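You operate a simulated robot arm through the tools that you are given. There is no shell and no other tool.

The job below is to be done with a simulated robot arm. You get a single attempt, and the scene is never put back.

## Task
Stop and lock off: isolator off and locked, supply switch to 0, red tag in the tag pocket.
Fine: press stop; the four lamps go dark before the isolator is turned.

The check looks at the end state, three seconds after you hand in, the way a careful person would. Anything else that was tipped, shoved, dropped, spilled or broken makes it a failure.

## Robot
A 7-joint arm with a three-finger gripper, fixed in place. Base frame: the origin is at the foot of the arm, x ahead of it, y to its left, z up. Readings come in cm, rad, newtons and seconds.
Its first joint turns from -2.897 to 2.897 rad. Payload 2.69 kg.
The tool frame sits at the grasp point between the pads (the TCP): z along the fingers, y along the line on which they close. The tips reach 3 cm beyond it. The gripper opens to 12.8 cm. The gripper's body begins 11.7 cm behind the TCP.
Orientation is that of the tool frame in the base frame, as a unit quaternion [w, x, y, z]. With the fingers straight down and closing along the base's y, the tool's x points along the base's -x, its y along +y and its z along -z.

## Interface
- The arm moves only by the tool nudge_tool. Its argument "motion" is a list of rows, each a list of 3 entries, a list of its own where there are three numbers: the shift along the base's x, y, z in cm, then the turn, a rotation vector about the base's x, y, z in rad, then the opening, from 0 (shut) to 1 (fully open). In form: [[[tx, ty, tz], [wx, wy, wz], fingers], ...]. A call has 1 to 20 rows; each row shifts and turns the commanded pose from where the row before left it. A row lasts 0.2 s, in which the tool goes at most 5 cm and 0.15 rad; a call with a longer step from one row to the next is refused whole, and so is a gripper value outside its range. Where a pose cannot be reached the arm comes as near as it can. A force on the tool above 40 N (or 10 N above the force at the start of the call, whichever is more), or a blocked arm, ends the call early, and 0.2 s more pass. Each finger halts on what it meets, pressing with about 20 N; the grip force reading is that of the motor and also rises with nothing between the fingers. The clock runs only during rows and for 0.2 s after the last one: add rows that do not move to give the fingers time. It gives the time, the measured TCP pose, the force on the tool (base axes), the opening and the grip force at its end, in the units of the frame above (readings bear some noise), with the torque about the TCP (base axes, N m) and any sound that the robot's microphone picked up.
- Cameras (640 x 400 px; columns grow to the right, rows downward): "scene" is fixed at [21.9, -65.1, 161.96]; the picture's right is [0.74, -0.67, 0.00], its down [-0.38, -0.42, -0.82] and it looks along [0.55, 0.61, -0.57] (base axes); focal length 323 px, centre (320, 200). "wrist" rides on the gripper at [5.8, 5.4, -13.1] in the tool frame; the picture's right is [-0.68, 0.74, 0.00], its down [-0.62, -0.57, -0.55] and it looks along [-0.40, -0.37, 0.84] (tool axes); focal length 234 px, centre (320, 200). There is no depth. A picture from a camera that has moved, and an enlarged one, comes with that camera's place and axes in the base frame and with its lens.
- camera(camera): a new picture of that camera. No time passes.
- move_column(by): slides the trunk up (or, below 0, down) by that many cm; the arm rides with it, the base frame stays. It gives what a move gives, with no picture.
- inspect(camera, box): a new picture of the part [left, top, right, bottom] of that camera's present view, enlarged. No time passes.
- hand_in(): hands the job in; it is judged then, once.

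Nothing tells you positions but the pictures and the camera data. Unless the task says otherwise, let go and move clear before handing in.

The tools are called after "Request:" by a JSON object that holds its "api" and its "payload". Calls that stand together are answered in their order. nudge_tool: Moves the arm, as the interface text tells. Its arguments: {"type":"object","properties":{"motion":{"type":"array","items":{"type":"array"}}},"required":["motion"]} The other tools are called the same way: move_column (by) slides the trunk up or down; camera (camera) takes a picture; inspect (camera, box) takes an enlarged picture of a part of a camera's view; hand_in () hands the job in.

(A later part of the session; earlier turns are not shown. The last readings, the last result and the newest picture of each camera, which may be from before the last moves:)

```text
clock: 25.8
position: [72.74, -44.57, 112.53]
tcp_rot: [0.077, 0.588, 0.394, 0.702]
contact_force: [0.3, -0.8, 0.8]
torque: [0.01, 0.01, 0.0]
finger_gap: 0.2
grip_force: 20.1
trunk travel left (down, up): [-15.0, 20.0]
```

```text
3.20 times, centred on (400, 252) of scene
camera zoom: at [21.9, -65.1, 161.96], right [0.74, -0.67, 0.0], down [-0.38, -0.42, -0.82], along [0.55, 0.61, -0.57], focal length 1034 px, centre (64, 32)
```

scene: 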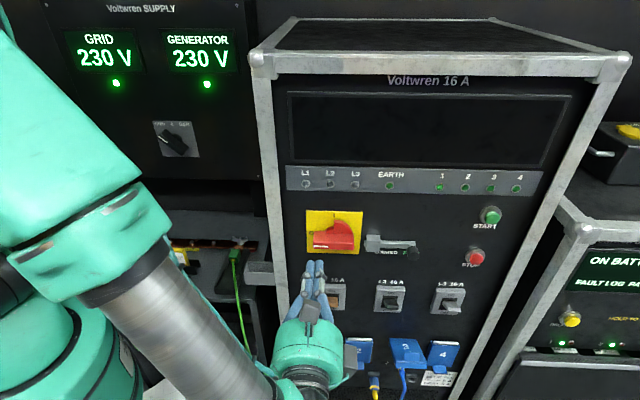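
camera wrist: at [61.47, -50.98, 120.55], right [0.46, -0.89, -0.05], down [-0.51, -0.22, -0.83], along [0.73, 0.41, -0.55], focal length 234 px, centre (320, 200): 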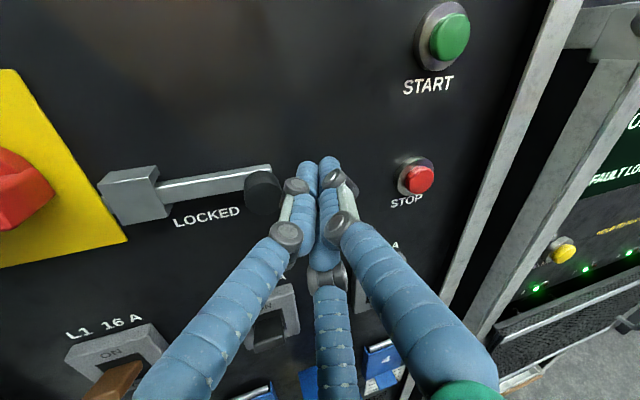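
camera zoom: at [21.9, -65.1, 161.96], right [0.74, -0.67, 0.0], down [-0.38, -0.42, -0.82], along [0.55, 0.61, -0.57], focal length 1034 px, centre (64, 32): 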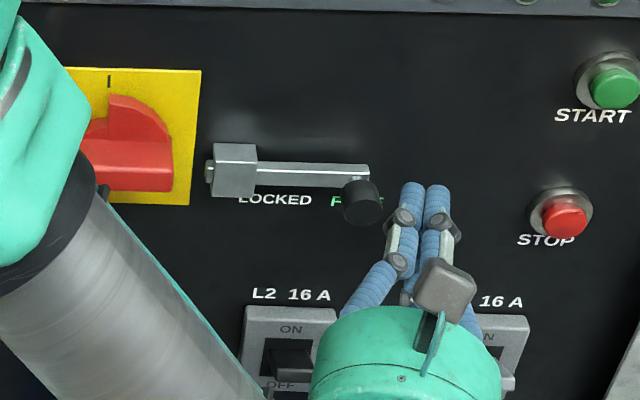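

The tips are beside the knob with no contact. I'll push left gradually.

Request:
{"api": "nudge_tool", "payload": {"motion": [[[-0.707, 0.707, -0.05], [0, 0, 0], 0], [[-0.707, 0.707, -0.05], [0, 0, 0], 0], [[-0.707, 0.707, 0], [0, 0, 0], 0], [[-0.707, 0.707, 0], [0, 0, 0], 0]]}}

Request:
{"api": "inspect", "payload": {"camera": "scene", "box": [300, 190, 500, 315]}}

Request:
{"api": "camera", "payload": {"camera": "wrist"}}

```text
clock: 26.8
position: [70.0, -41.87, 112.36]
tcp_rot: [0.076, 0.588, 0.393, 0.702]
contact_force: [0.6, -0.6, 0.0]
torque: [0.02, -0.01, -0.02]
finger_gap: 0.25
grip_force: 19.9
trunk travel left (down, up): [-15.0, 20.0]
```

```text
3.20 times, centred on (400, 252) of scene
camera zoom: at [21.9, -65.1, 161.96], right [0.74, -0.67, 0.0], down [-0.38, -0.42, -0.82], along [0.55, 0.61, -0.57], focal length 1034 px, centre (64, 32)
```

zoom: 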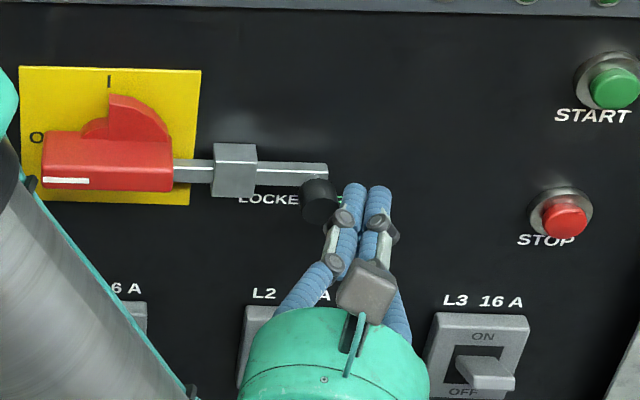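

```text
taken
camera wrist: at [58.62, -48.31, 120.4], right [0.46, -0.89, -0.05], down [-0.5, -0.22, -0.83], along [0.73, 0.41, -0.55], focal length 234 px, centre (320, 200)
```

wrist: 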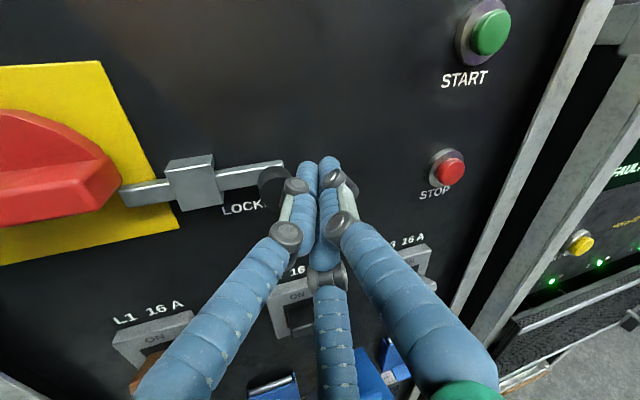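

The bolt is sliding under the handle. I'll keep pushing until it reaches its stop.

Request:
{"api": "nudge_tool", "payload": {"motion": [[[-0.707, 0.707, 0], [0, 0, 0], 0], [[-0.707, 0.707, 0], [0, 0, 0], 0], [[-0.5, 0.5, 0], [0, 0, 0], 0]]}}

Request:
{"api": "inspect", "payload": {"camera": "scene", "box": [300, 190, 500, 315]}}

Request:
{"api": "camera", "payload": {"camera": "wrist"}}

```text
clock: 27.5
position: [68.83, -40.96, 112.94]
tcp_rot: [0.081, 0.586, 0.394, 0.703]
contact_force: [-0.4, -1.1, 3.6]
torque: [-0.17, 0.28, 0.07]
finger_gap: 0.23
grip_force: 20.2
trunk travel left (down, up): [-15.0, 20.0]
stopped in row 3: the force on the tool passed its limit at 55 N (the readings are from after the stop); the commanded pose is now the measured one
```

```text
3.20 times, centred on (400, 252) of scene
camera zoom: at [21.9, -65.1, 161.96], right [0.74, -0.67, 0.0], down [-0.38, -0.42, -0.82], along [0.55, 0.61, -0.57], focal length 1034 px, centre (64, 32)
```

zoom: 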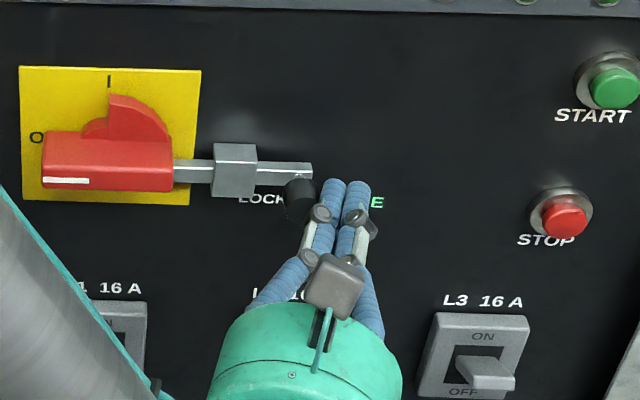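

```text
taken
camera wrist: at [57.27, -47.23, 120.92], right [0.46, -0.89, -0.04], down [-0.5, -0.22, -0.84], along [0.74, 0.4, -0.55], focal length 234 px, centre (320, 200)
```

wrist: 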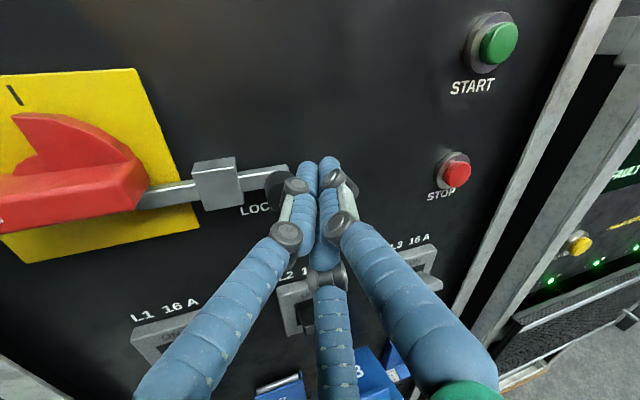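

The push met a hard stop after about 4 cm of slide travel. I'll back off a little to the right and look at where the lock sits.

Request:
{"api": "nudge_tool", "payload": {"motion": [[[0.5, -0.5, 0], [0, 0, 0], 0], [[-1.5, -2.5, 0], [0, 0, 0], 0], [[-2, -3, 0], [0, 0, 0], 0], [[0, 0, 0], [0, 0, 0], 0]]}}

Request:
{"api": "inspect", "payload": {"camera": "scene", "box": [300, 190, 460, 290]}}

Request:
{"api": "inspect", "payload": {"camera": "wrist", "box": [20, 60, 340, 260]}}

```text
clock: 28.5
position: [65.78, -47.14, 112.74]
tcp_rot: [0.081, 0.587, 0.393, 0.703]
contact_force: [-0.4, -0.7, -0.6]
torque: [-0.04, 0.0, 0.01]
finger_gap: 0.24
grip_force: 19.3
trunk travel left (down, up): [-15.0, 20.0]
```

```text
4.00 times, centred on (380, 240) of scene
camera zoom: at [21.9, -65.1, 161.96], right [0.74, -0.67, 0.0], down [-0.38, -0.42, -0.82], along [0.55, 0.61, -0.57], focal length 1292 px, centre (80, 40)
```

zoom: 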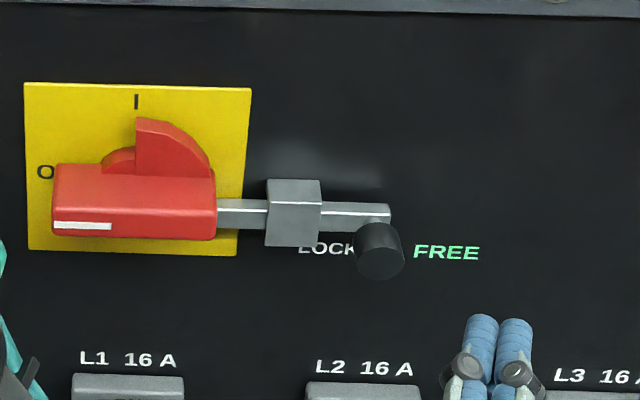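

```text
2.00 times, centred on (180, 160) of wrist
camera zoom: at [54.24, -53.31, 120.8], right [0.46, -0.89, -0.04], down [-0.5, -0.22, -0.84], along [0.73, 0.4, -0.55], focal length 468 px, centre (600, 280)
```

zoom: 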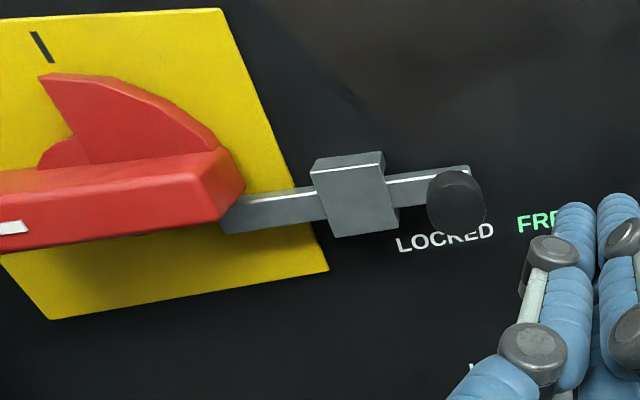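

The slide is fully left: the knob has travelled about 4 cm, onto LOCKED, and the bolt sits under the handle. Next is the supply switch, which I estimate at u≈12, w≈62, z≈120. I'll back away and swing left in front of the shelf bay, raising slightly.

Request:
{"api": "nudge_tool", "payload": {"motion": [[[-3.893, 0.315, 1], [0, 0, 0.05], 0], [[-3.893, 0.315, 1], [0, 0, 0.05], 0], [[-3.893, 0.315, 1], [0, 0, 0.05], 0], [[-3.893, 0.315, 1], [0, 0, 0.05], 0], [[-3.893, 0.315, 1], [0, 0, 0.05], 0], [[-3.893, 0.315, 1], [0, 0, 0.05], 0], [[-1.414, 3.838, 0.3], [0, 0, 0], 0], [[-1.414, 3.838, 0.3], [0, 0, 0], 0], [[-1.414, 3.838, 0.3], [0, 0, 0], 0], [[-1.414, 3.838, 0.3], [0, 0, 0], 0], [[-1.414, 3.838, 0.3], [0, 0, 0], 0], [[-1.414, 3.838, 0.3], [0, 0, 0], 0], [[-1.414, 3.838, 0.3], [0, 0, 0], 0]]}}

Request:
{"api": "camera", "payload": {"camera": "wrist"}}

Request:
{"api": "camera", "payload": {"camera": "scene"}}

```text
clock: 31.3
position: [32.56, -18.01, 120.95]
tcp_rot: [-0.024, 0.522, 0.476, 0.707]
contact_force: [0.6, -0.8, -0.4]
torque: [-0.01, -0.01, 0.05]
finger_gap: 0.23
grip_force: 20.5
trunk travel left (down, up): [-15.0, 20.0]
```

```text
taken
camera wrist: at [23.35, -27.53, 129.07], right [0.7, -0.71, -0.04], down [-0.41, -0.36, -0.84], along [0.58, 0.6, -0.55], focal length 234 px, centre (320, 200)
```

wrist: 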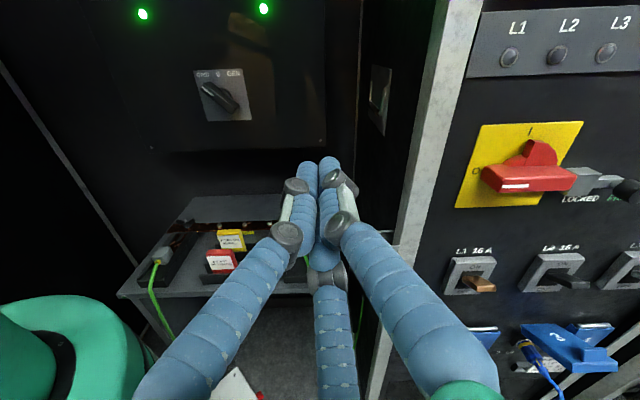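

```text
taken
```

scene: 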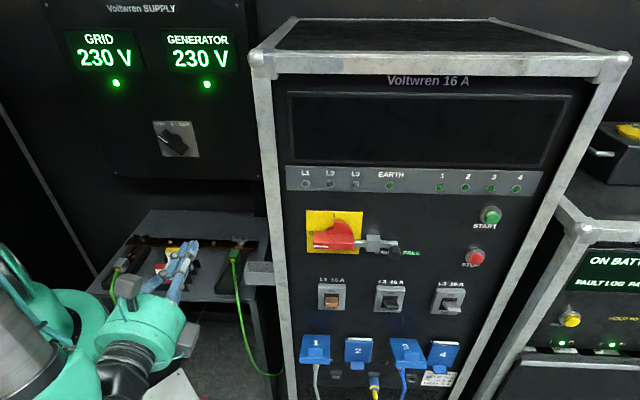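

Request:
{"api": "inspect", "payload": {"camera": "wrist", "box": [180, 50, 280, 130]}}

Request:
{"api": "inspect", "payload": {"camera": "scene", "box": [140, 110, 215, 165]}}

Request:
{"api": "inspect", "payload": {"camera": "wrist", "box": [110, 180, 310, 305]}}

Request:
{"api": "inspect", "payload": {"camera": "scene", "box": [110, 200, 290, 312]}}

```text
5.00 times, centred on (230, 90) of wrist
camera zoom: at [23.35, -27.53, 129.07], right [0.7, -0.71, -0.04], down [-0.41, -0.36, -0.84], along [0.58, 0.6, -0.55], focal length 1171 px, centre (770, 750)
```

zoom: 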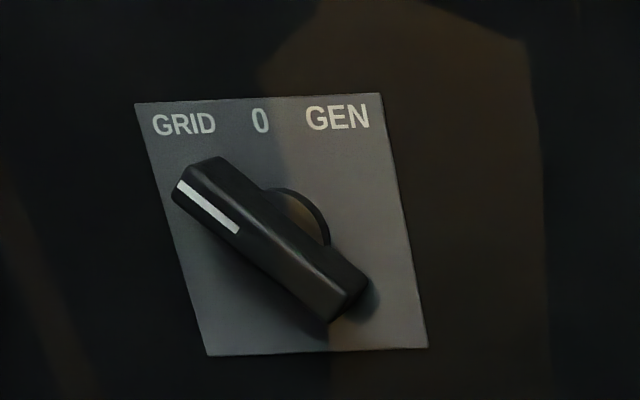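

```text
7.27 times, centred on (178, 138) of scene
camera zoom: at [21.9, -65.1, 161.96], right [0.74, -0.67, 0.0], down [-0.38, -0.42, -0.82], along [0.55, 0.61, -0.57], focal length 2349 px, centre (1356, 654)
```

zoom: 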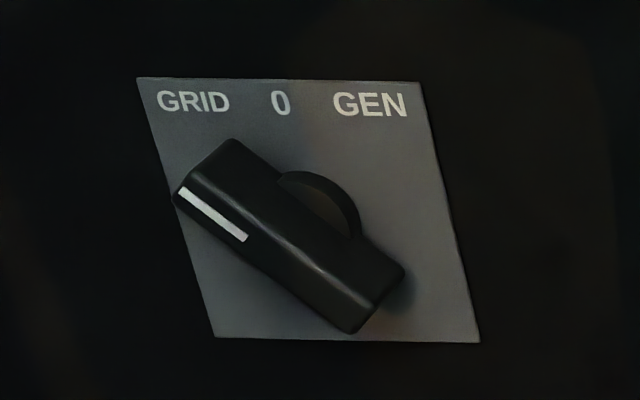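

```text
3.20 times, centred on (210, 242) of wrist
camera zoom: at [23.35, -27.53, 129.07], right [0.7, -0.71, -0.04], down [-0.41, -0.36, -0.84], along [0.58, 0.6, -0.55], focal length 749 px, centre (672, 64)
```

zoom: 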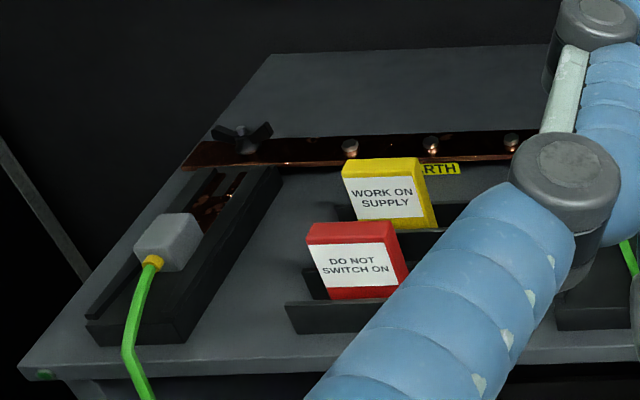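

```text
3.56 times, centred on (200, 256) of scene
camera zoom: at [21.9, -65.1, 161.96], right [0.74, -0.67, 0.0], down [-0.38, -0.42, -0.82], along [0.55, 0.61, -0.57], focal length 1148 px, centre (747, 1)
```

zoom: 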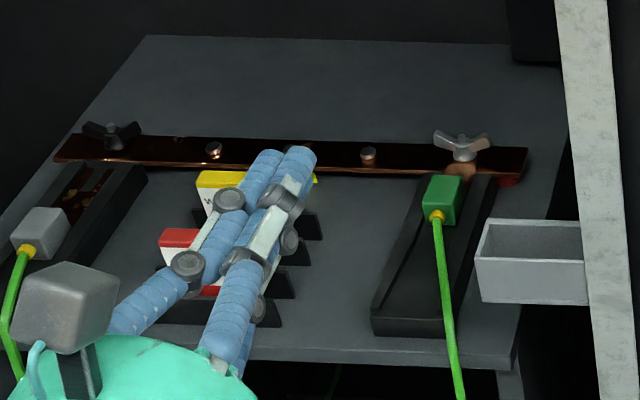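

The switch is a black bar knob pointing at GRID, centred at u≈11.4, w≈59.5, z≈119.3 and about 8.5 cm long. It needs a 45° clockwise turn to 0. I'll move in front of it with a slight left tilt, staying well clear of the rack side and shelf.

Request:
{"api": "nudge_tool", "payload": {"motion": [[[2.54, 3.6, 0], [0, 0, 0.06], 0], [[2.54, 3.6, 0], [0, 0, 0.06], 0], [[2.54, 3.6, 0], [0, 0, 0.06], 0], [[2.54, 3.6, 0], [0, 0, 0.06], 0], [[2.54, 3.6, 0], [0, 0, 0.06], 0], [[-0.707, 4.0, -0.2], [0, 0, 0], 0], [[-0.707, 4.0, -0.2], [0, 0, 0], 0], [[-0.707, 4.0, -0.2], [0, 0, 0], 0], [[-0.707, 4.0, -0.2], [0, 0, 0], 0], [[-0.707, 4.0, -0.2], [0, 0, 0], 0], [[-0.707, 4.0, -0.2], [0, 0, 0], 0], [[0, 0, 0], [0, 0, 0], 0]]}}

Request:
{"api": "camera", "payload": {"camera": "wrist"}}

Request:
{"api": "camera", "payload": {"camera": "scene"}}

```text
clock: 33.9
position: [41.1, 23.77, 119.74]
tcp_rot: [-0.131, 0.445, 0.549, 0.695]
contact_force: [-0.2, -0.2, 0.0]
torque: [0.01, 0.01, -0.03]
finger_gap: 0.22
grip_force: 19.5
trunk travel left (down, up): [-15.0, 20.0]
```

```text
taken
camera wrist: at [35.16, 12.12, 127.72], right [0.88, -0.48, -0.04], down [-0.29, -0.47, -0.84], along [0.38, 0.75, -0.55], focal length 234 px, centre (320, 200)
```

wrist: 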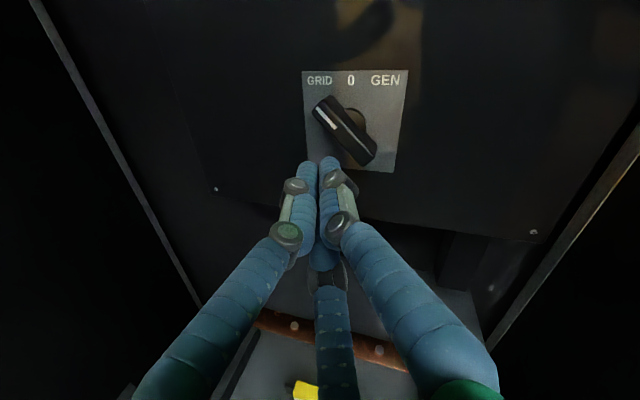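

```text
taken
```

scene: 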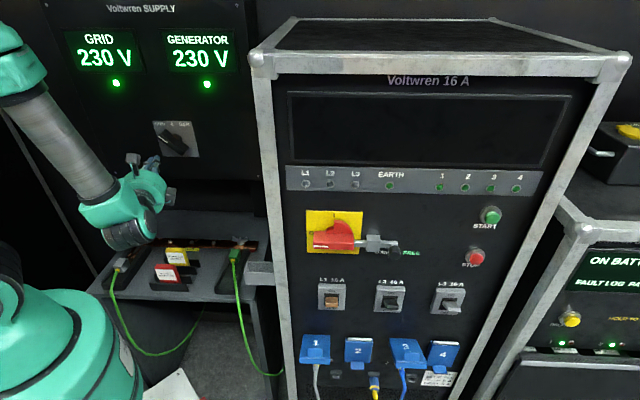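

The knob is well centred in view. I'll move the closed tips to the lower-left of the GRID-pointing end and advance beside it.

Request:
{"api": "nudge_tool", "payload": {"motion": [[[-1.13, 2.55, -0.45], [0, 0, 0], 0], [[-1.13, 2.55, -0.45], [0, 0, 0], 0], [[2.05, 2.05, 0], [0, 0, 0], 0], [[2.05, 2.05, 0], [0, 0, 0], 0], [[1.6, 1.6, 0], [0, 0, 0], 0], [[0, 0, 0], [0, 0, 0], 0]]}}

Request:
{"api": "camera", "payload": {"camera": "wrist"}}

Request:
{"api": "inspect", "payload": {"camera": "scene", "box": [110, 90, 230, 190]}}

```text
clock: 35.3
position: [44.44, 34.54, 119.02]
tcp_rot: [-0.131, 0.445, 0.55, 0.695]
contact_force: [-0.7, 0.2, 0.8]
torque: [0.04, -0.01, 0.06]
finger_gap: 0.21
grip_force: 19.8
trunk travel left (down, up): [-15.0, 20.0]
```

```text
taken
camera wrist: at [38.55, 22.96, 127.02], right [0.88, -0.48, -0.04], down [-0.29, -0.47, -0.84], along [0.38, 0.75, -0.55], focal length 234 px, centre (320, 200)
```

wrist: 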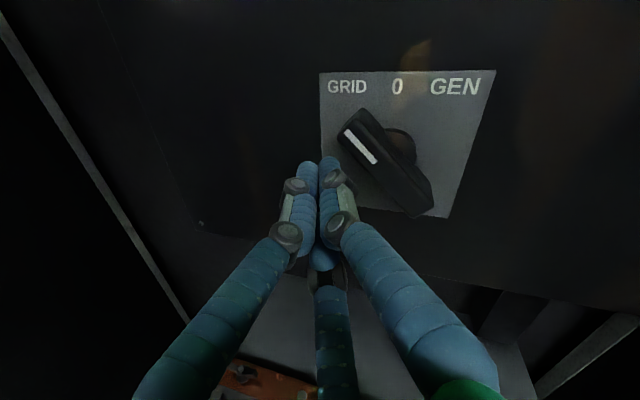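

```text
4.00 times, centred on (170, 140) of scene
camera zoom: at [21.9, -65.1, 161.96], right [0.74, -0.67, 0.0], down [-0.38, -0.42, -0.82], along [0.55, 0.61, -0.57], focal length 1292 px, centre (920, 440)
```

zoom: 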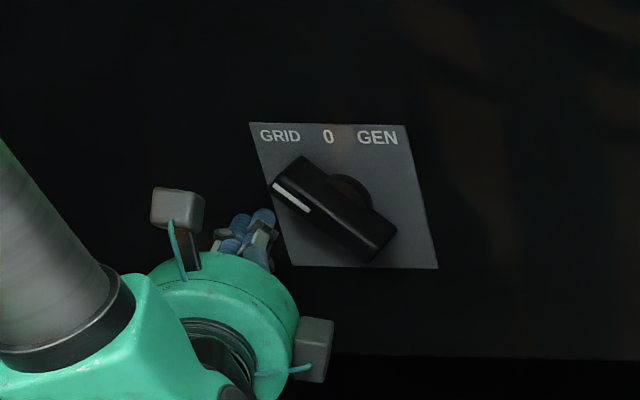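

The tips are just lower-left of the knob. I'll advance 1 cm more and start pushing up and right along the arc, about 30° for now.

Request:
{"api": "nudge_tool", "payload": {"motion": [[[0.71, 0.71, 0], [0, 0, 0], 0], [[0.255, -0.255, 0.63], [0, 0, 0], 0], [[0.15, -0.15, 1.06], [0, 0, 0], 0], [[0.33, -0.33, 0.97], [0, 0, 0], 0], [[0, 0, 0], [0, 0, 0], 0]]}}

Request:
{"api": "camera", "payload": {"camera": "wrist"}}

Request:
{"api": "inspect", "payload": {"camera": "scene", "box": [110, 90, 230, 190]}}

```text
clock: 36.5
position: [45.93, 34.6, 121.62]
tcp_rot: [-0.129, 0.446, 0.548, 0.696]
contact_force: [-0.3, 0.3, -0.1]
torque: [0.01, 0.0, -0.01]
finger_gap: 0.27
grip_force: 19.6
trunk travel left (down, up): [-15.0, 20.0]
```

```text
taken
camera wrist: at [39.94, 22.94, 129.58], right [0.88, -0.48, -0.04], down [-0.29, -0.47, -0.84], along [0.38, 0.75, -0.55], focal length 234 px, centre (320, 200)
```

wrist: 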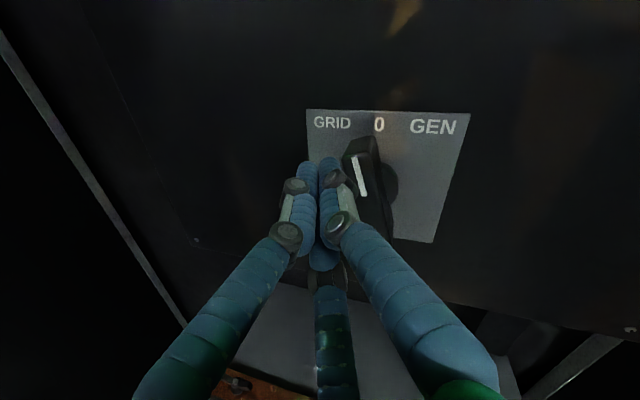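

```text
4.00 times, centred on (170, 140) of scene
camera zoom: at [21.9, -65.1, 161.96], right [0.74, -0.67, 0.0], down [-0.38, -0.42, -0.82], along [0.55, 0.61, -0.57], focal length 1292 px, centre (920, 440)
```

zoom: 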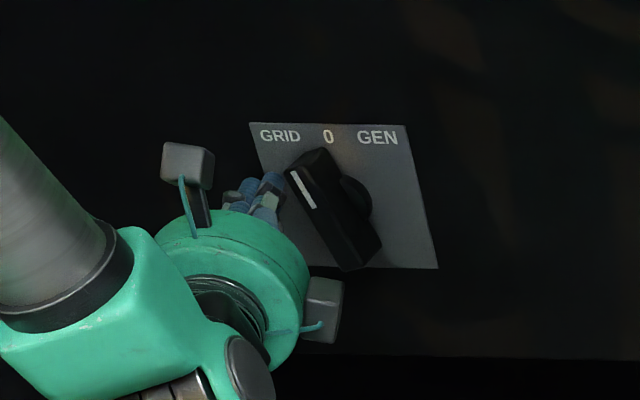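

The pointer is now roughly 23° short of 0. I'll continue with smaller steps.

Request:
{"api": "nudge_tool", "payload": {"motion": [[[0.3, -0.3, 0.45], [0, 0, 0], 0], [[0.3, -0.3, 0.35], [0, 0, 0], 0], [[0, 0, 0], [0, 0, 0], 0]]}}

Request:
{"api": "inspect", "payload": {"camera": "wrist", "box": [280, 80, 480, 240]}}

Request:
{"api": "inspect", "payload": {"camera": "scene", "box": [140, 110, 215, 165]}}

```text
clock: 37.3
position: [46.53, 34.08, 122.39]
tcp_rot: [-0.129, 0.445, 0.549, 0.696]
contact_force: [-0.6, -0.5, -0.7]
torque: [-0.01, -0.01, 0.04]
finger_gap: 0.23
grip_force: 20.2
trunk travel left (down, up): [-15.0, 20.0]
```

```text
2.50 times, centred on (380, 160) of wrist
camera zoom: at [40.58, 22.41, 130.34], right [0.88, -0.48, -0.04], down [-0.29, -0.47, -0.84], along [0.38, 0.75, -0.55], focal length 585 px, centre (170, 300)
```

zoom: 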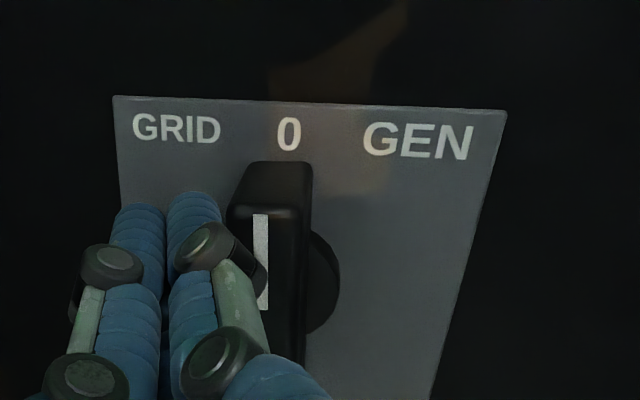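

```text
7.27 times, centred on (178, 138) of scene
camera zoom: at [21.9, -65.1, 161.96], right [0.74, -0.67, 0.0], down [-0.38, -0.42, -0.82], along [0.55, 0.61, -0.57], focal length 2349 px, centre (1356, 654)
```

zoom: 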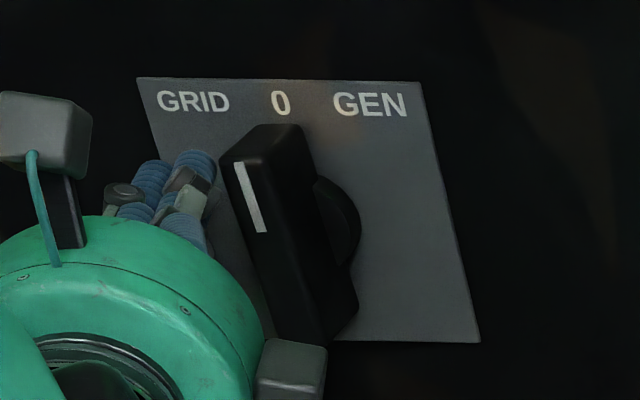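

The pointer is about 4° short of vertical. A last small push will finish it, then I'll check.

Request:
{"api": "nudge_tool", "payload": {"motion": [[[0.17, -0.17, 0.05], [0, 0, 0], 0], [[0, 0, 0], [0, 0, 0], 0]]}}

Request:
{"api": "inspect", "payload": {"camera": "wrist", "box": [280, 80, 480, 240]}}

Request:
{"api": "inspect", "payload": {"camera": "scene", "box": [140, 110, 215, 165]}}

```text
clock: 37.9
position: [46.62, 33.88, 122.46]
tcp_rot: [-0.13, 0.445, 0.549, 0.696]
contact_force: [-0.3, 0.5, 0.1]
torque: [-0.01, -0.03, 0.02]
finger_gap: 0.23
grip_force: 19.4
trunk travel left (down, up): [-15.0, 20.0]
```

```text
2.50 times, centred on (380, 160) of wrist
camera zoom: at [40.72, 22.22, 130.38], right [0.88, -0.48, -0.04], down [-0.29, -0.47, -0.84], along [0.38, 0.75, -0.55], focal length 585 px, centre (170, 300)
```

zoom: 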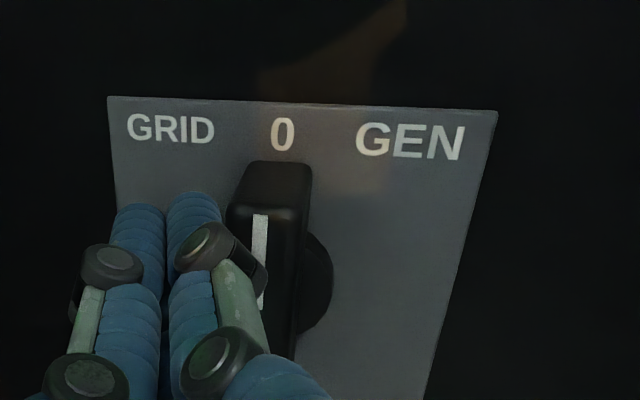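

```text
7.27 times, centred on (178, 138) of scene
camera zoom: at [21.9, -65.1, 161.96], right [0.74, -0.67, 0.0], down [-0.38, -0.42, -0.82], along [0.55, 0.61, -0.57], focal length 2349 px, centre (1356, 654)
```

zoom: 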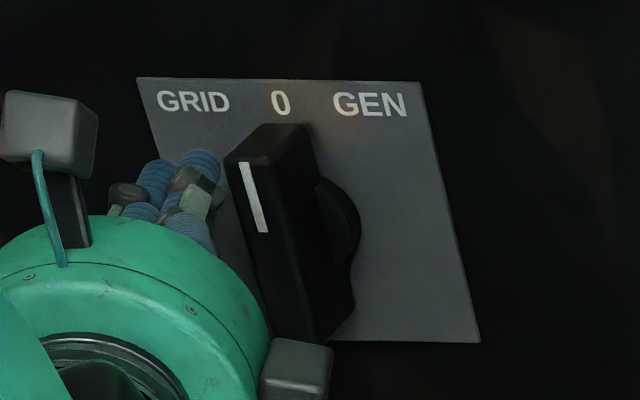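

The pointer stands at 0. I'll disengage to the left, back straight off, and move to clear space between the shelf and rack before turning the tool downward for the tag.

Request:
{"api": "nudge_tool", "payload": {"motion": [[[-0.42, 0.42, 0], [0, 0, 0], 0], [[-2.83, -2.83, 0], [0, 0, 0], 0], [[-2.83, -2.83, 0], [0, 0, 0], 0], [[1.025, -4.066, 0], [0, 0, -0.05], 0], [[1.025, -4.066, 0], [0, 0, -0.05], 0], [[1.025, -4.066, 0], [0, 0, -0.05], 0], [[1.025, -4.066, 0], [0, 0, -0.05], 0], [[1.025, -4.066, 0], [0, 0, -0.05], 0], [[1.025, -4.066, 0], [0, 0, -0.05], 0], [[0, 0, 0], [0, 0, 0], 0]]}}

Request:
{"api": "inspect", "payload": {"camera": "scene", "box": [140, 110, 215, 165]}}

Request:
{"api": "camera", "payload": {"camera": "wrist"}}

Request:
{"api": "camera", "payload": {"camera": "scene"}}

```text
clock: 40.1
position: [46.77, 4.33, 122.36]
tcp_rot: [-0.025, 0.522, 0.477, 0.707]
contact_force: [0.1, -0.1, -0.5]
torque: [0.0, -0.03, 0.04]
finger_gap: 0.22
grip_force: 20.3
trunk travel left (down, up): [-15.0, 20.0]
```

```text
7.27 times, centred on (178, 138) of scene
camera zoom: at [21.9, -65.1, 161.96], right [0.74, -0.67, 0.0], down [-0.38, -0.42, -0.82], along [0.55, 0.61, -0.57], focal length 2349 px, centre (1356, 654)
```

zoom: 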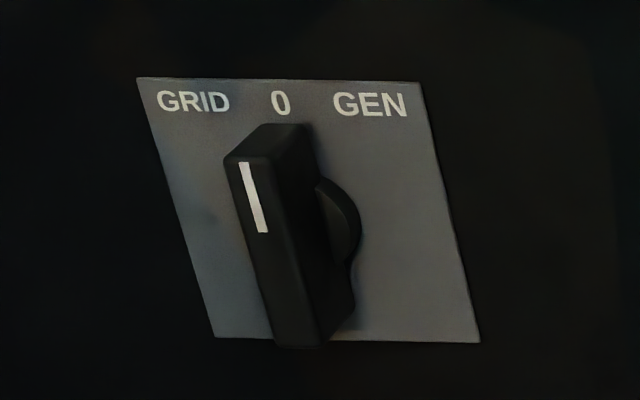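

```text
taken
camera wrist: at [37.63, -5.08, 130.33], right [0.7, -0.71, -0.04], down [-0.41, -0.36, -0.84], along [0.58, 0.6, -0.55], focal length 234 px, centre (320, 200)
```

wrist: 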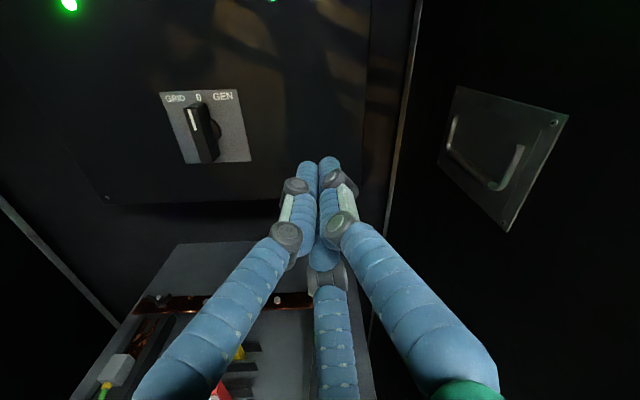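

```text
taken
```

scene: 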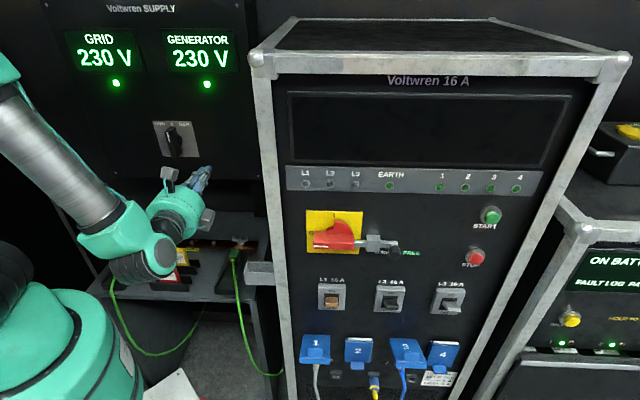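

The switch stays at 0. Now I'll turn the tool downward with the closing line along w (the tag's thickness), above the shelf bay.

Request:
{"api": "nudge_tool", "payload": {"motion": [[[-0.45, -0.06, 0], [-0.101, 0.101, 0], 0.3], [[-0.45, -0.06, 0], [-0.101, 0.101, 0], 0.3], [[-0.45, -0.06, 0], [-0.101, 0.101, 0], 0.3], [[-0.45, -0.06, 0], [-0.101, 0.101, 0], 0.3], [[-0.45, -0.06, 0], [-0.101, 0.101, 0], 0.3], [[-0.45, -0.06, 0], [-0.101, 0.101, 0], 0.3], [[-0.45, -0.06, 0], [-0.101, 0.101, 0], 0.3], [[-0.45, -0.06, 0], [-0.101, 0.101, 0], 0.3], [[-0.45, -0.06, 0], [-0.101, 0.101, 0], 0.3], [[-0.45, -0.06, 0], [-0.101, 0.101, 0], 0.3], [[-0.45, -0.06, 0], [-0.101, 0.101, 0], 0.3], [[0, 0, 0], [0, 0, 0.14], 0.3], [[0, 0, 0], [0, 0, 0.14], 0.3], [[0, 0, 0], [0, 0, 0.14], 0.3], [[0, 0, 0], [0, 0, 0.14], 0.3], [[0, 0, 0], [0, 0, 0.14], 0.3], [[0, 0, 0], [0, 0, 0.14], 0.3], [[0, 0, 0], [0, 0, 0], 0.3]]}}

Request:
{"api": "camera", "payload": {"camera": "wrist"}}

Request:
{"api": "camera", "payload": {"camera": "scene"}}

```text
clock: 43.9
position: [41.67, 3.42, 122.34]
tcp_rot: [0.005, 0.394, 0.919, 0.003]
contact_force: [-0.1, 0.1, 0.1]
torque: [-0.01, 0.03, 0.01]
finger_gap: 3.84
grip_force: 0.1
trunk travel left (down, up): [-15.0, 20.0]
```

```text
taken
camera wrist: at [41.48, 11.4, 135.53], right [1.0, 0.02, 0.01], down [0.01, -0.84, 0.55], along [0.02, -0.55, -0.84], focal length 234 px, centre (320, 200)
```

wrist: 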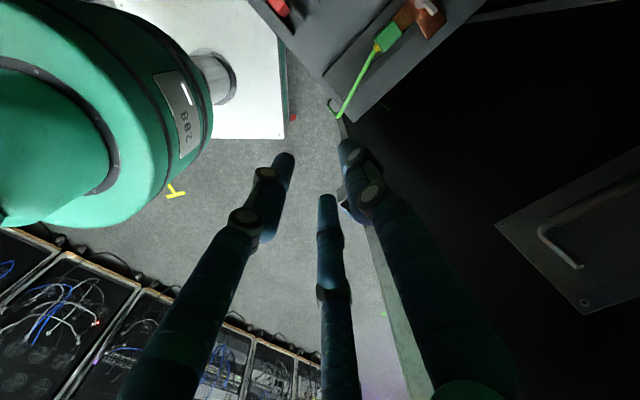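

```text
taken
```

scene: 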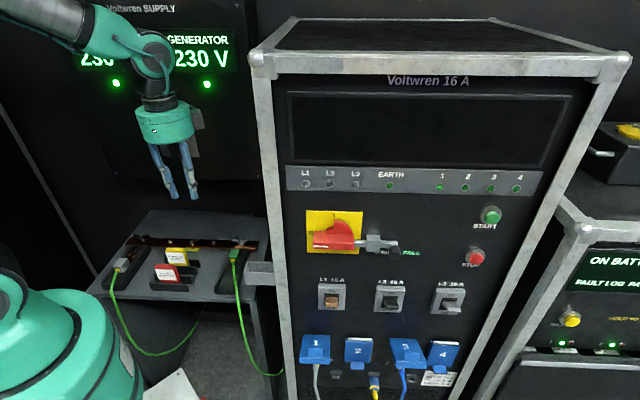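

The tool points down with the closing line along w. I'll move above the red tag (estimated u≈11.6, w≈35.5, z≈87), stopping well above it to look.

Request:
{"api": "nudge_tool", "payload": {"motion": [[[-1.397, 2.245, -2.7], [0, 0, 0.004], 0.3], [[-1.397, 2.245, -2.7], [0, 0, 0.004], 0.3], [[-1.397, 2.245, -2.7], [0, 0, 0.004], 0.3], [[-1.397, 2.245, -2.7], [0, 0, 0.004], 0.3], [[-1.397, 2.245, -2.7], [0, 0, 0.004], 0.3], [[-1.397, 2.245, -2.7], [0, 0, 0.004], 0.3], [[0, 0, 0], [0, 0, 0], 0.3]]}}

Request:
{"api": "camera", "payload": {"camera": "wrist"}}

Request:
{"api": "inspect", "payload": {"camera": "scene", "box": [90, 160, 290, 310]}}

```text
clock: 45.5
position: [33.51, 16.98, 106.31]
tcp_rot: [0.004, 0.383, 0.924, 0.002]
contact_force: [0.6, 1.1, 1.0]
torque: [-0.03, 0.01, 0.01]
finger_gap: 3.83
grip_force: 0.1
trunk travel left (down, up): [-15.0, 20.0]
```

```text
taken
camera wrist: at [33.02, 24.96, 119.4], right [1.0, 0.04, 0.01], down [0.03, -0.84, 0.55], along [0.03, -0.55, -0.84], focal length 234 px, centre (320, 200)
```

wrist: 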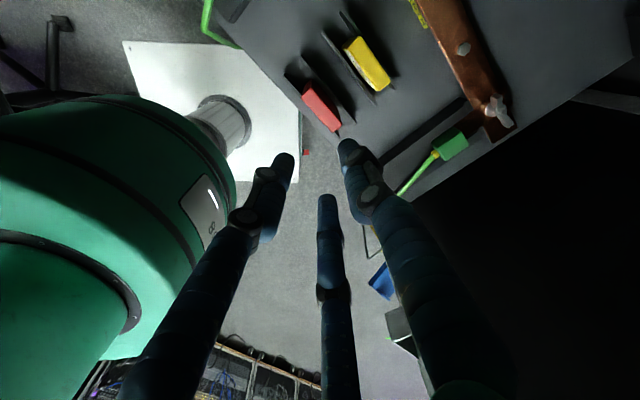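

```text
2.67 times, centred on (190, 235) of scene
camera zoom: at [21.9, -65.1, 161.96], right [0.74, -0.67, 0.0], down [-0.38, -0.42, -0.82], along [0.55, 0.61, -0.57], focal length 861 px, centre (667, 107)
```

zoom: 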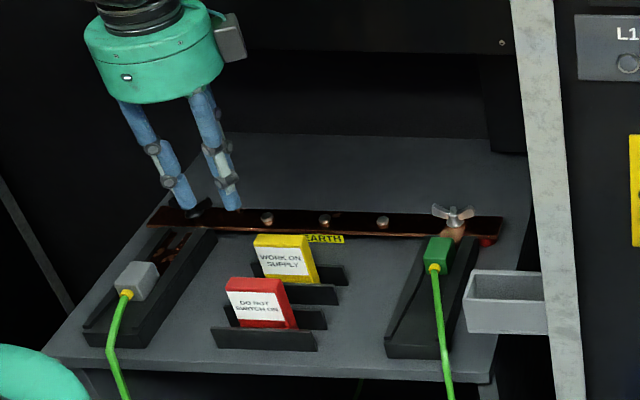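

I now place the red tag's top centre at u≈11.0, w≈37.0, z≈88.4, with the yellow tag 7 cm behind. I'll centre above it, open a bit more, descend to just above the top and check.

Request:
{"api": "nudge_tool", "payload": {"motion": [[[0.25, 0.67, -1.5], [0, 0, 0], 0.4], [[0.25, 0.67, -2.0], [0, 0, 0], 0.4], [[0, 0, -3.5], [0, 0, 0], 0.4], [[0, 0, -3.0], [0, 0, 0], 0.4], [[0, 0, 0], [0, 0, 0], 0.4]]}}

Request:
{"api": "camera", "payload": {"camera": "wrist"}}

Request:
{"api": "inspect", "payload": {"camera": "scene", "box": [90, 200, 250, 300]}}

```text
clock: 46.7
position: [33.73, 18.49, 96.19]
tcp_rot: [0.004, 0.384, 0.923, 0.002]
contact_force: [0.0, -0.3, -0.6]
torque: [-0.04, 0.07, 0.0]
finger_gap: 5.14
grip_force: 0.0
trunk travel left (down, up): [-15.0, 20.0]
```

```text
taken
camera wrist: at [33.33, 26.35, 109.43], right [1.0, 0.04, 0.01], down [0.03, -0.84, 0.55], along [0.03, -0.55, -0.84], focal length 234 px, centre (320, 200)
```

wrist: 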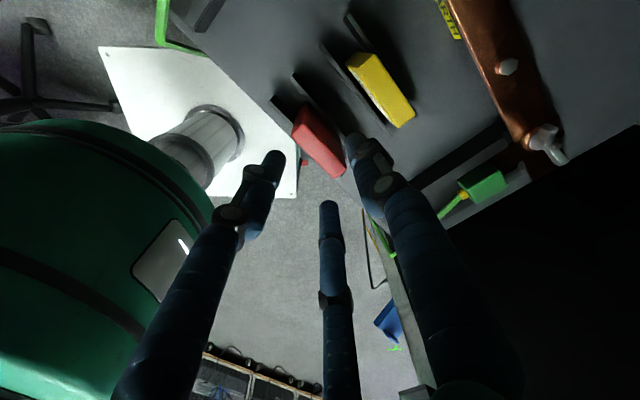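

```text
4.00 times, centred on (170, 250) of scene
camera zoom: at [21.9, -65.1, 161.96], right [0.74, -0.67, 0.0], down [-0.38, -0.42, -0.82], along [0.55, 0.61, -0.57], focal length 1292 px, centre (920, 0)
```

zoom: 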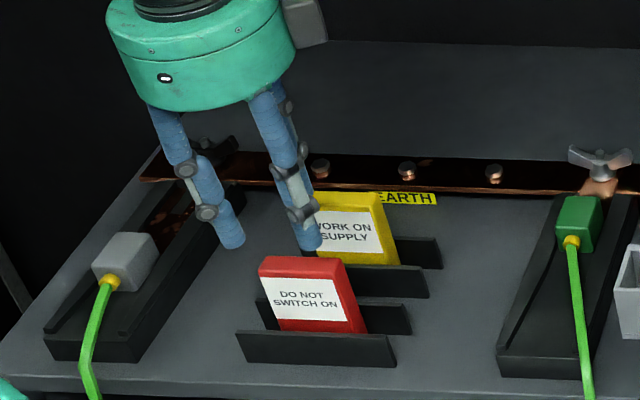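

Request:
{"api": "inspect", "payload": {"camera": "wrist", "box": [240, 70, 440, 220]}}

```text
2.67 times, centred on (340, 145) of wrist
camera zoom: at [33.33, 26.35, 109.43], right [1.0, 0.04, 0.01], down [0.03, -0.84, 0.55], along [0.03, -0.55, -0.84], focal length 624 px, centre (267, 347)
```

zoom: 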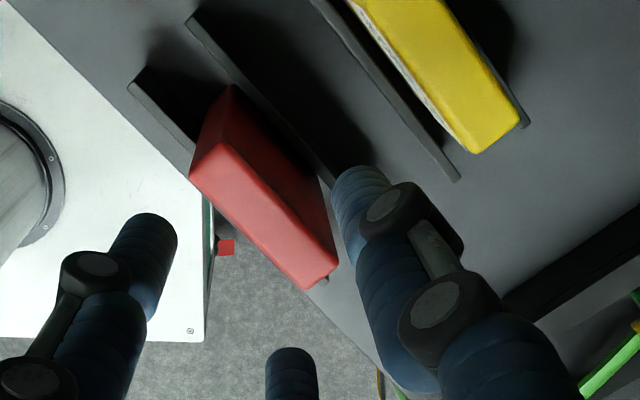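

The tag's top centre refines to u≈10.9, w≈36.6, z≈89, with a thickness of about 1.4 cm. The fingers straddle it cleanly, so I'll descend to overlap about 2.5 cm and close.

Request:
{"api": "nudge_tool", "payload": {"motion": [[[-0.14, -0.28, -2.2], [0, 0, 0], 0.4], [[0, 0, -2.3], [0, 0, 0], 0.4], [[0, 0, -2.2], [0, 0, 0], 0.4], [[0, 0, 0], [0, 0, 0], 0.4]]}}

Request:
{"api": "inspect", "payload": {"camera": "wrist", "box": [240, 70, 440, 220]}}

Request:
{"api": "inspect", "payload": {"camera": "scene", "box": [90, 200, 250, 300]}}

```text
clock: 47.7
position: [33.6, 18.01, 89.25]
tcp_rot: [0.004, 0.384, 0.923, 0.002]
contact_force: [-0.8, -0.4, 0.2]
torque: [-0.02, 0.0, 0.02]
finger_gap: 5.13
grip_force: 0.1
trunk travel left (down, up): [-15.0, 20.0]
```

```text
2.67 times, centred on (340, 145) of wrist
camera zoom: at [33.13, 26.04, 102.53], right [1.0, 0.04, 0.01], down [0.03, -0.84, 0.55], along [0.03, -0.55, -0.84], focal length 624 px, centre (267, 347)
```

zoom: 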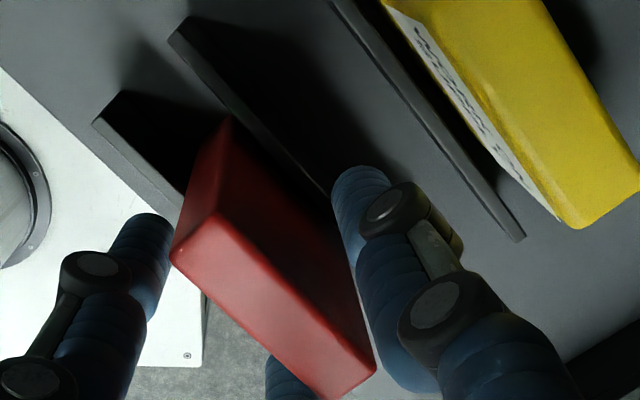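

```text
4.00 times, centred on (170, 250) of scene
camera zoom: at [21.9, -65.1, 161.96], right [0.74, -0.67, 0.0], down [-0.38, -0.42, -0.82], along [0.55, 0.61, -0.57], focal length 1292 px, centre (920, 0)
```

zoom: 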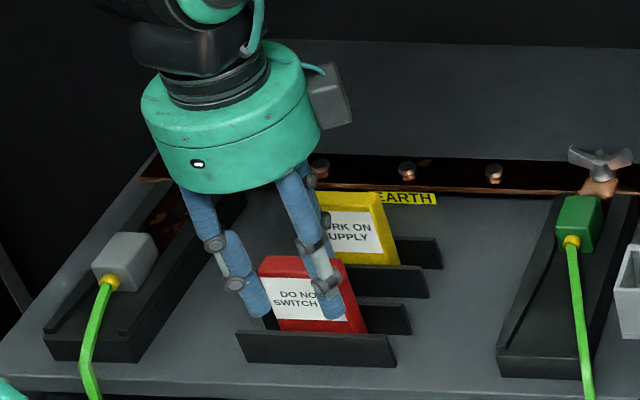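

The red tag sits between the fingers. I'll trim 0.2 cm and close on it.

Request:
{"api": "nudge_tool", "payload": {"motion": [[[0.07, 0.21, 0], [0, 0, 0], 0.4], [[0, 0, 0], [0, 0, 0], 0.2], [[0, 0, 0], [0, 0, 0], 0.05], [[0, 0, 0], [0, 0, 0], 0], [[0, 0, 0], [0, 0, 0], 0]]}}

Request:
{"api": "inspect", "payload": {"camera": "wrist", "box": [240, 70, 440, 220]}}

Request:
{"api": "inspect", "payload": {"camera": "scene", "box": [90, 200, 250, 300]}}

```text
clock: 48.9
position: [33.63, 18.41, 89.38]
tcp_rot: [0.005, 0.383, 0.924, 0.003]
contact_force: [0.3, -0.4, 0.2]
torque: [0.01, -0.01, 0.03]
finger_gap: 2.8
grip_force: 20.4
trunk travel left (down, up): [-15.0, 20.0]
```

```text
2.67 times, centred on (340, 145) of wrist
camera zoom: at [33.25, 26.24, 102.56], right [1.0, 0.04, 0.01], down [0.03, -0.84, 0.55], along [0.03, -0.55, -0.84], focal length 624 px, centre (267, 347)
```

zoom: 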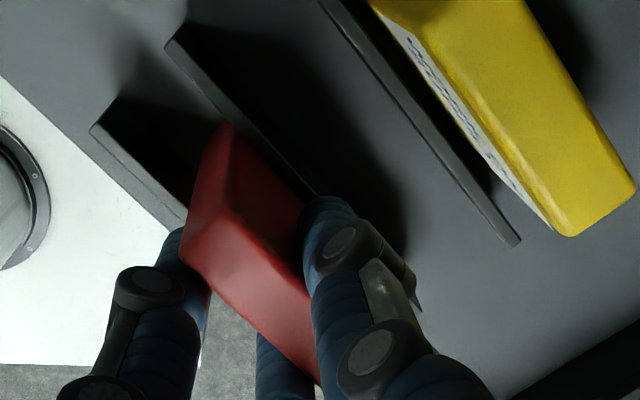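

```text
4.00 times, centred on (170, 250) of scene
camera zoom: at [21.9, -65.1, 161.96], right [0.74, -0.67, 0.0], down [-0.38, -0.42, -0.82], along [0.55, 0.61, -0.57], focal length 1292 px, centre (920, 0)
```

zoom: 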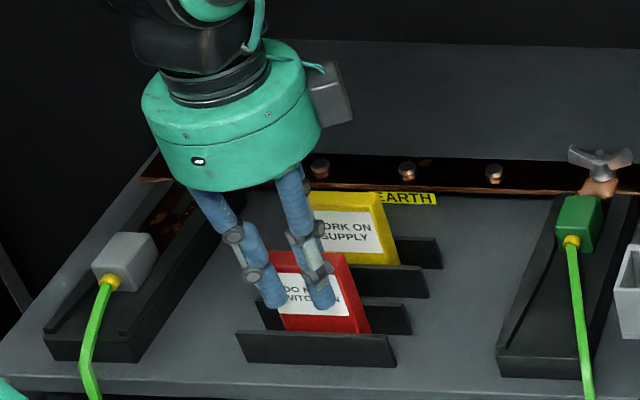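

The grip holds: the fingers have stopped on the tag at 20 N. I'll lift straight up and check that it comes along cleanly.

Request:
{"api": "nudge_tool", "payload": {"motion": [[[0, 0, 1.0], [0, 0, 0], 0], [[0, 0, 2.0], [0, 0, 0], 0], [[0, 0, 3.0], [0, 0, 0], 0], [[0, 0, 4.0], [0, 0, 0], 0], [[0, 0, 4.0], [0, 0, 0], 0], [[0, 0, 4.0], [0, 0, 0], 0], [[0, 0, 4.0], [0, 0, 0], 0], [[0, 0, 4.0], [0, 0, 0], 0]]}}

Request:
{"api": "camera", "payload": {"camera": "wrist"}}

Request:
{"api": "camera", "payload": {"camera": "scene"}}

```text
clock: 50.7
position: [33.73, 18.38, 115.61]
tcp_rot: [0.004, 0.384, 0.923, 0.002]
contact_force: [0.8, -0.5, -1.1]
torque: [-0.04, 0.04, 0.0]
finger_gap: 2.76
grip_force: 19.9
trunk travel left (down, up): [-15.0, 20.0]
```

```text
taken
camera wrist: at [33.19, 26.26, 128.7], right [1.0, 0.04, 0.01], down [0.03, -0.84, 0.55], along [0.03, -0.55, -0.84], focal length 234 px, centre (320, 200)
```

wrist: 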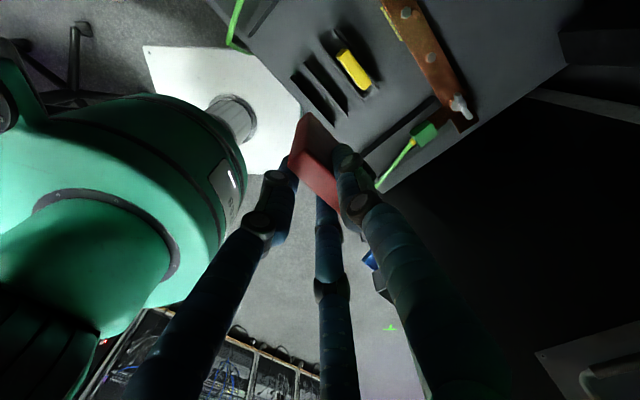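

```text
taken
```

scene: 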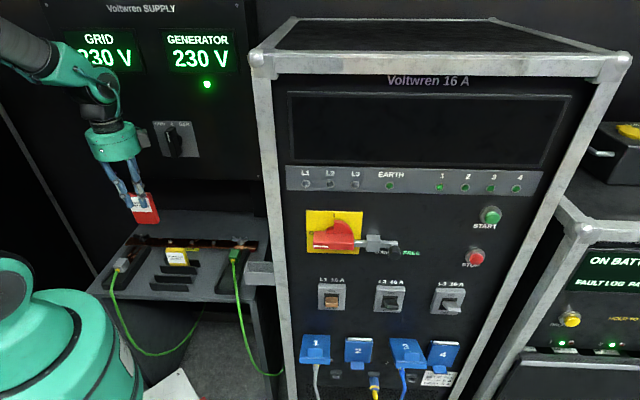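

The red tag is in hand and the yellow one is undisturbed. Next I'll locate the pocket on the rack's left side precisely.

Request:
{"api": "inspect", "payload": {"camera": "scene", "box": [220, 240, 310, 300]}}

Request:
{"api": "inspect", "payload": {"camera": "scene", "box": [70, 110, 210, 240]}}

Request:
{"api": "inspect", "payload": {"camera": "wrist", "box": [320, 220, 480, 320]}}

```text
6.67 times, centred on (265, 270) of scene
camera zoom: at [21.9, -65.1, 161.96], right [0.74, -0.67, 0.0], down [-0.38, -0.42, -0.82], along [0.55, 0.61, -0.57], focal length 2153 px, centre (687, -267)
```

zoom: 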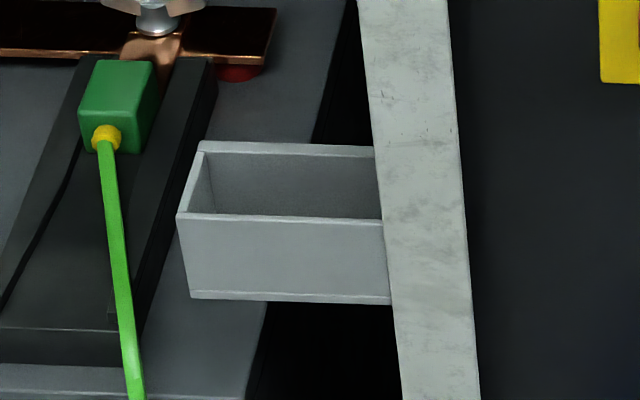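

```text
3.08 times, centred on (140, 175) of scene
camera zoom: at [21.9, -65.1, 161.96], right [0.74, -0.67, 0.0], down [-0.38, -0.42, -0.82], along [0.55, 0.61, -0.57], focal length 994 px, centre (874, 277)
```

zoom: 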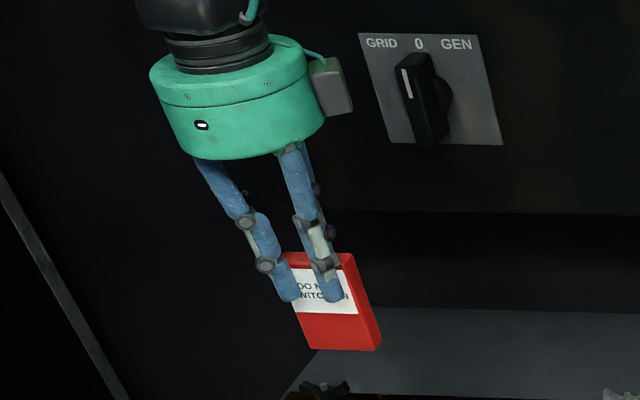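

```text
4.00 times, centred on (400, 270) of wrist
camera zoom: at [33.19, 26.26, 128.7], right [1.0, 0.04, 0.01], down [0.03, -0.84, 0.55], along [0.03, -0.55, -0.84], focal length 937 px, centre (0, -80)
```

zoom: 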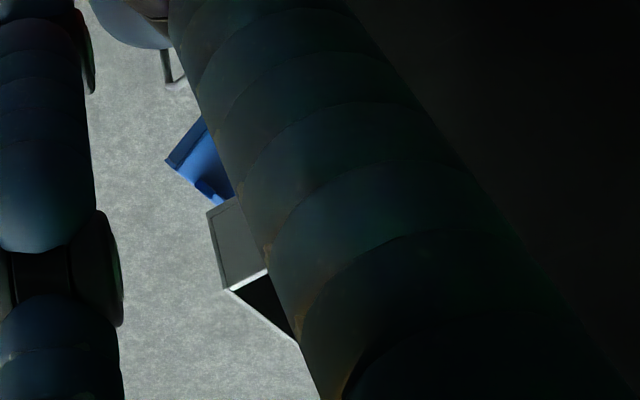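

Request:
{"api": "inspect", "payload": {"camera": "wrist", "box": [260, 90, 400, 230]}}

```text
2.86 times, centred on (330, 160) of wrist
camera zoom: at [33.19, 26.26, 128.7], right [1.0, 0.04, 0.01], down [0.03, -0.84, 0.55], along [0.03, -0.55, -0.84], focal length 669 px, centre (291, 314)
```

zoom: 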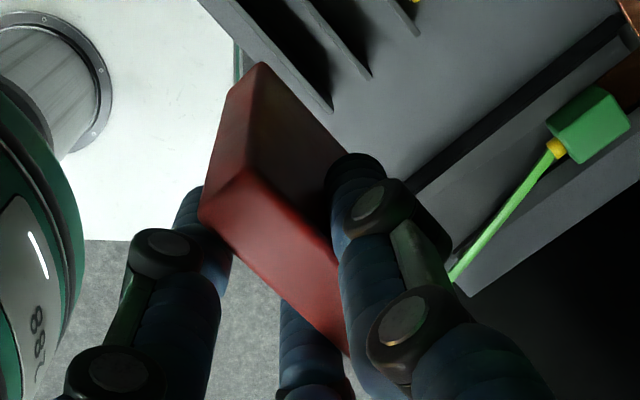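

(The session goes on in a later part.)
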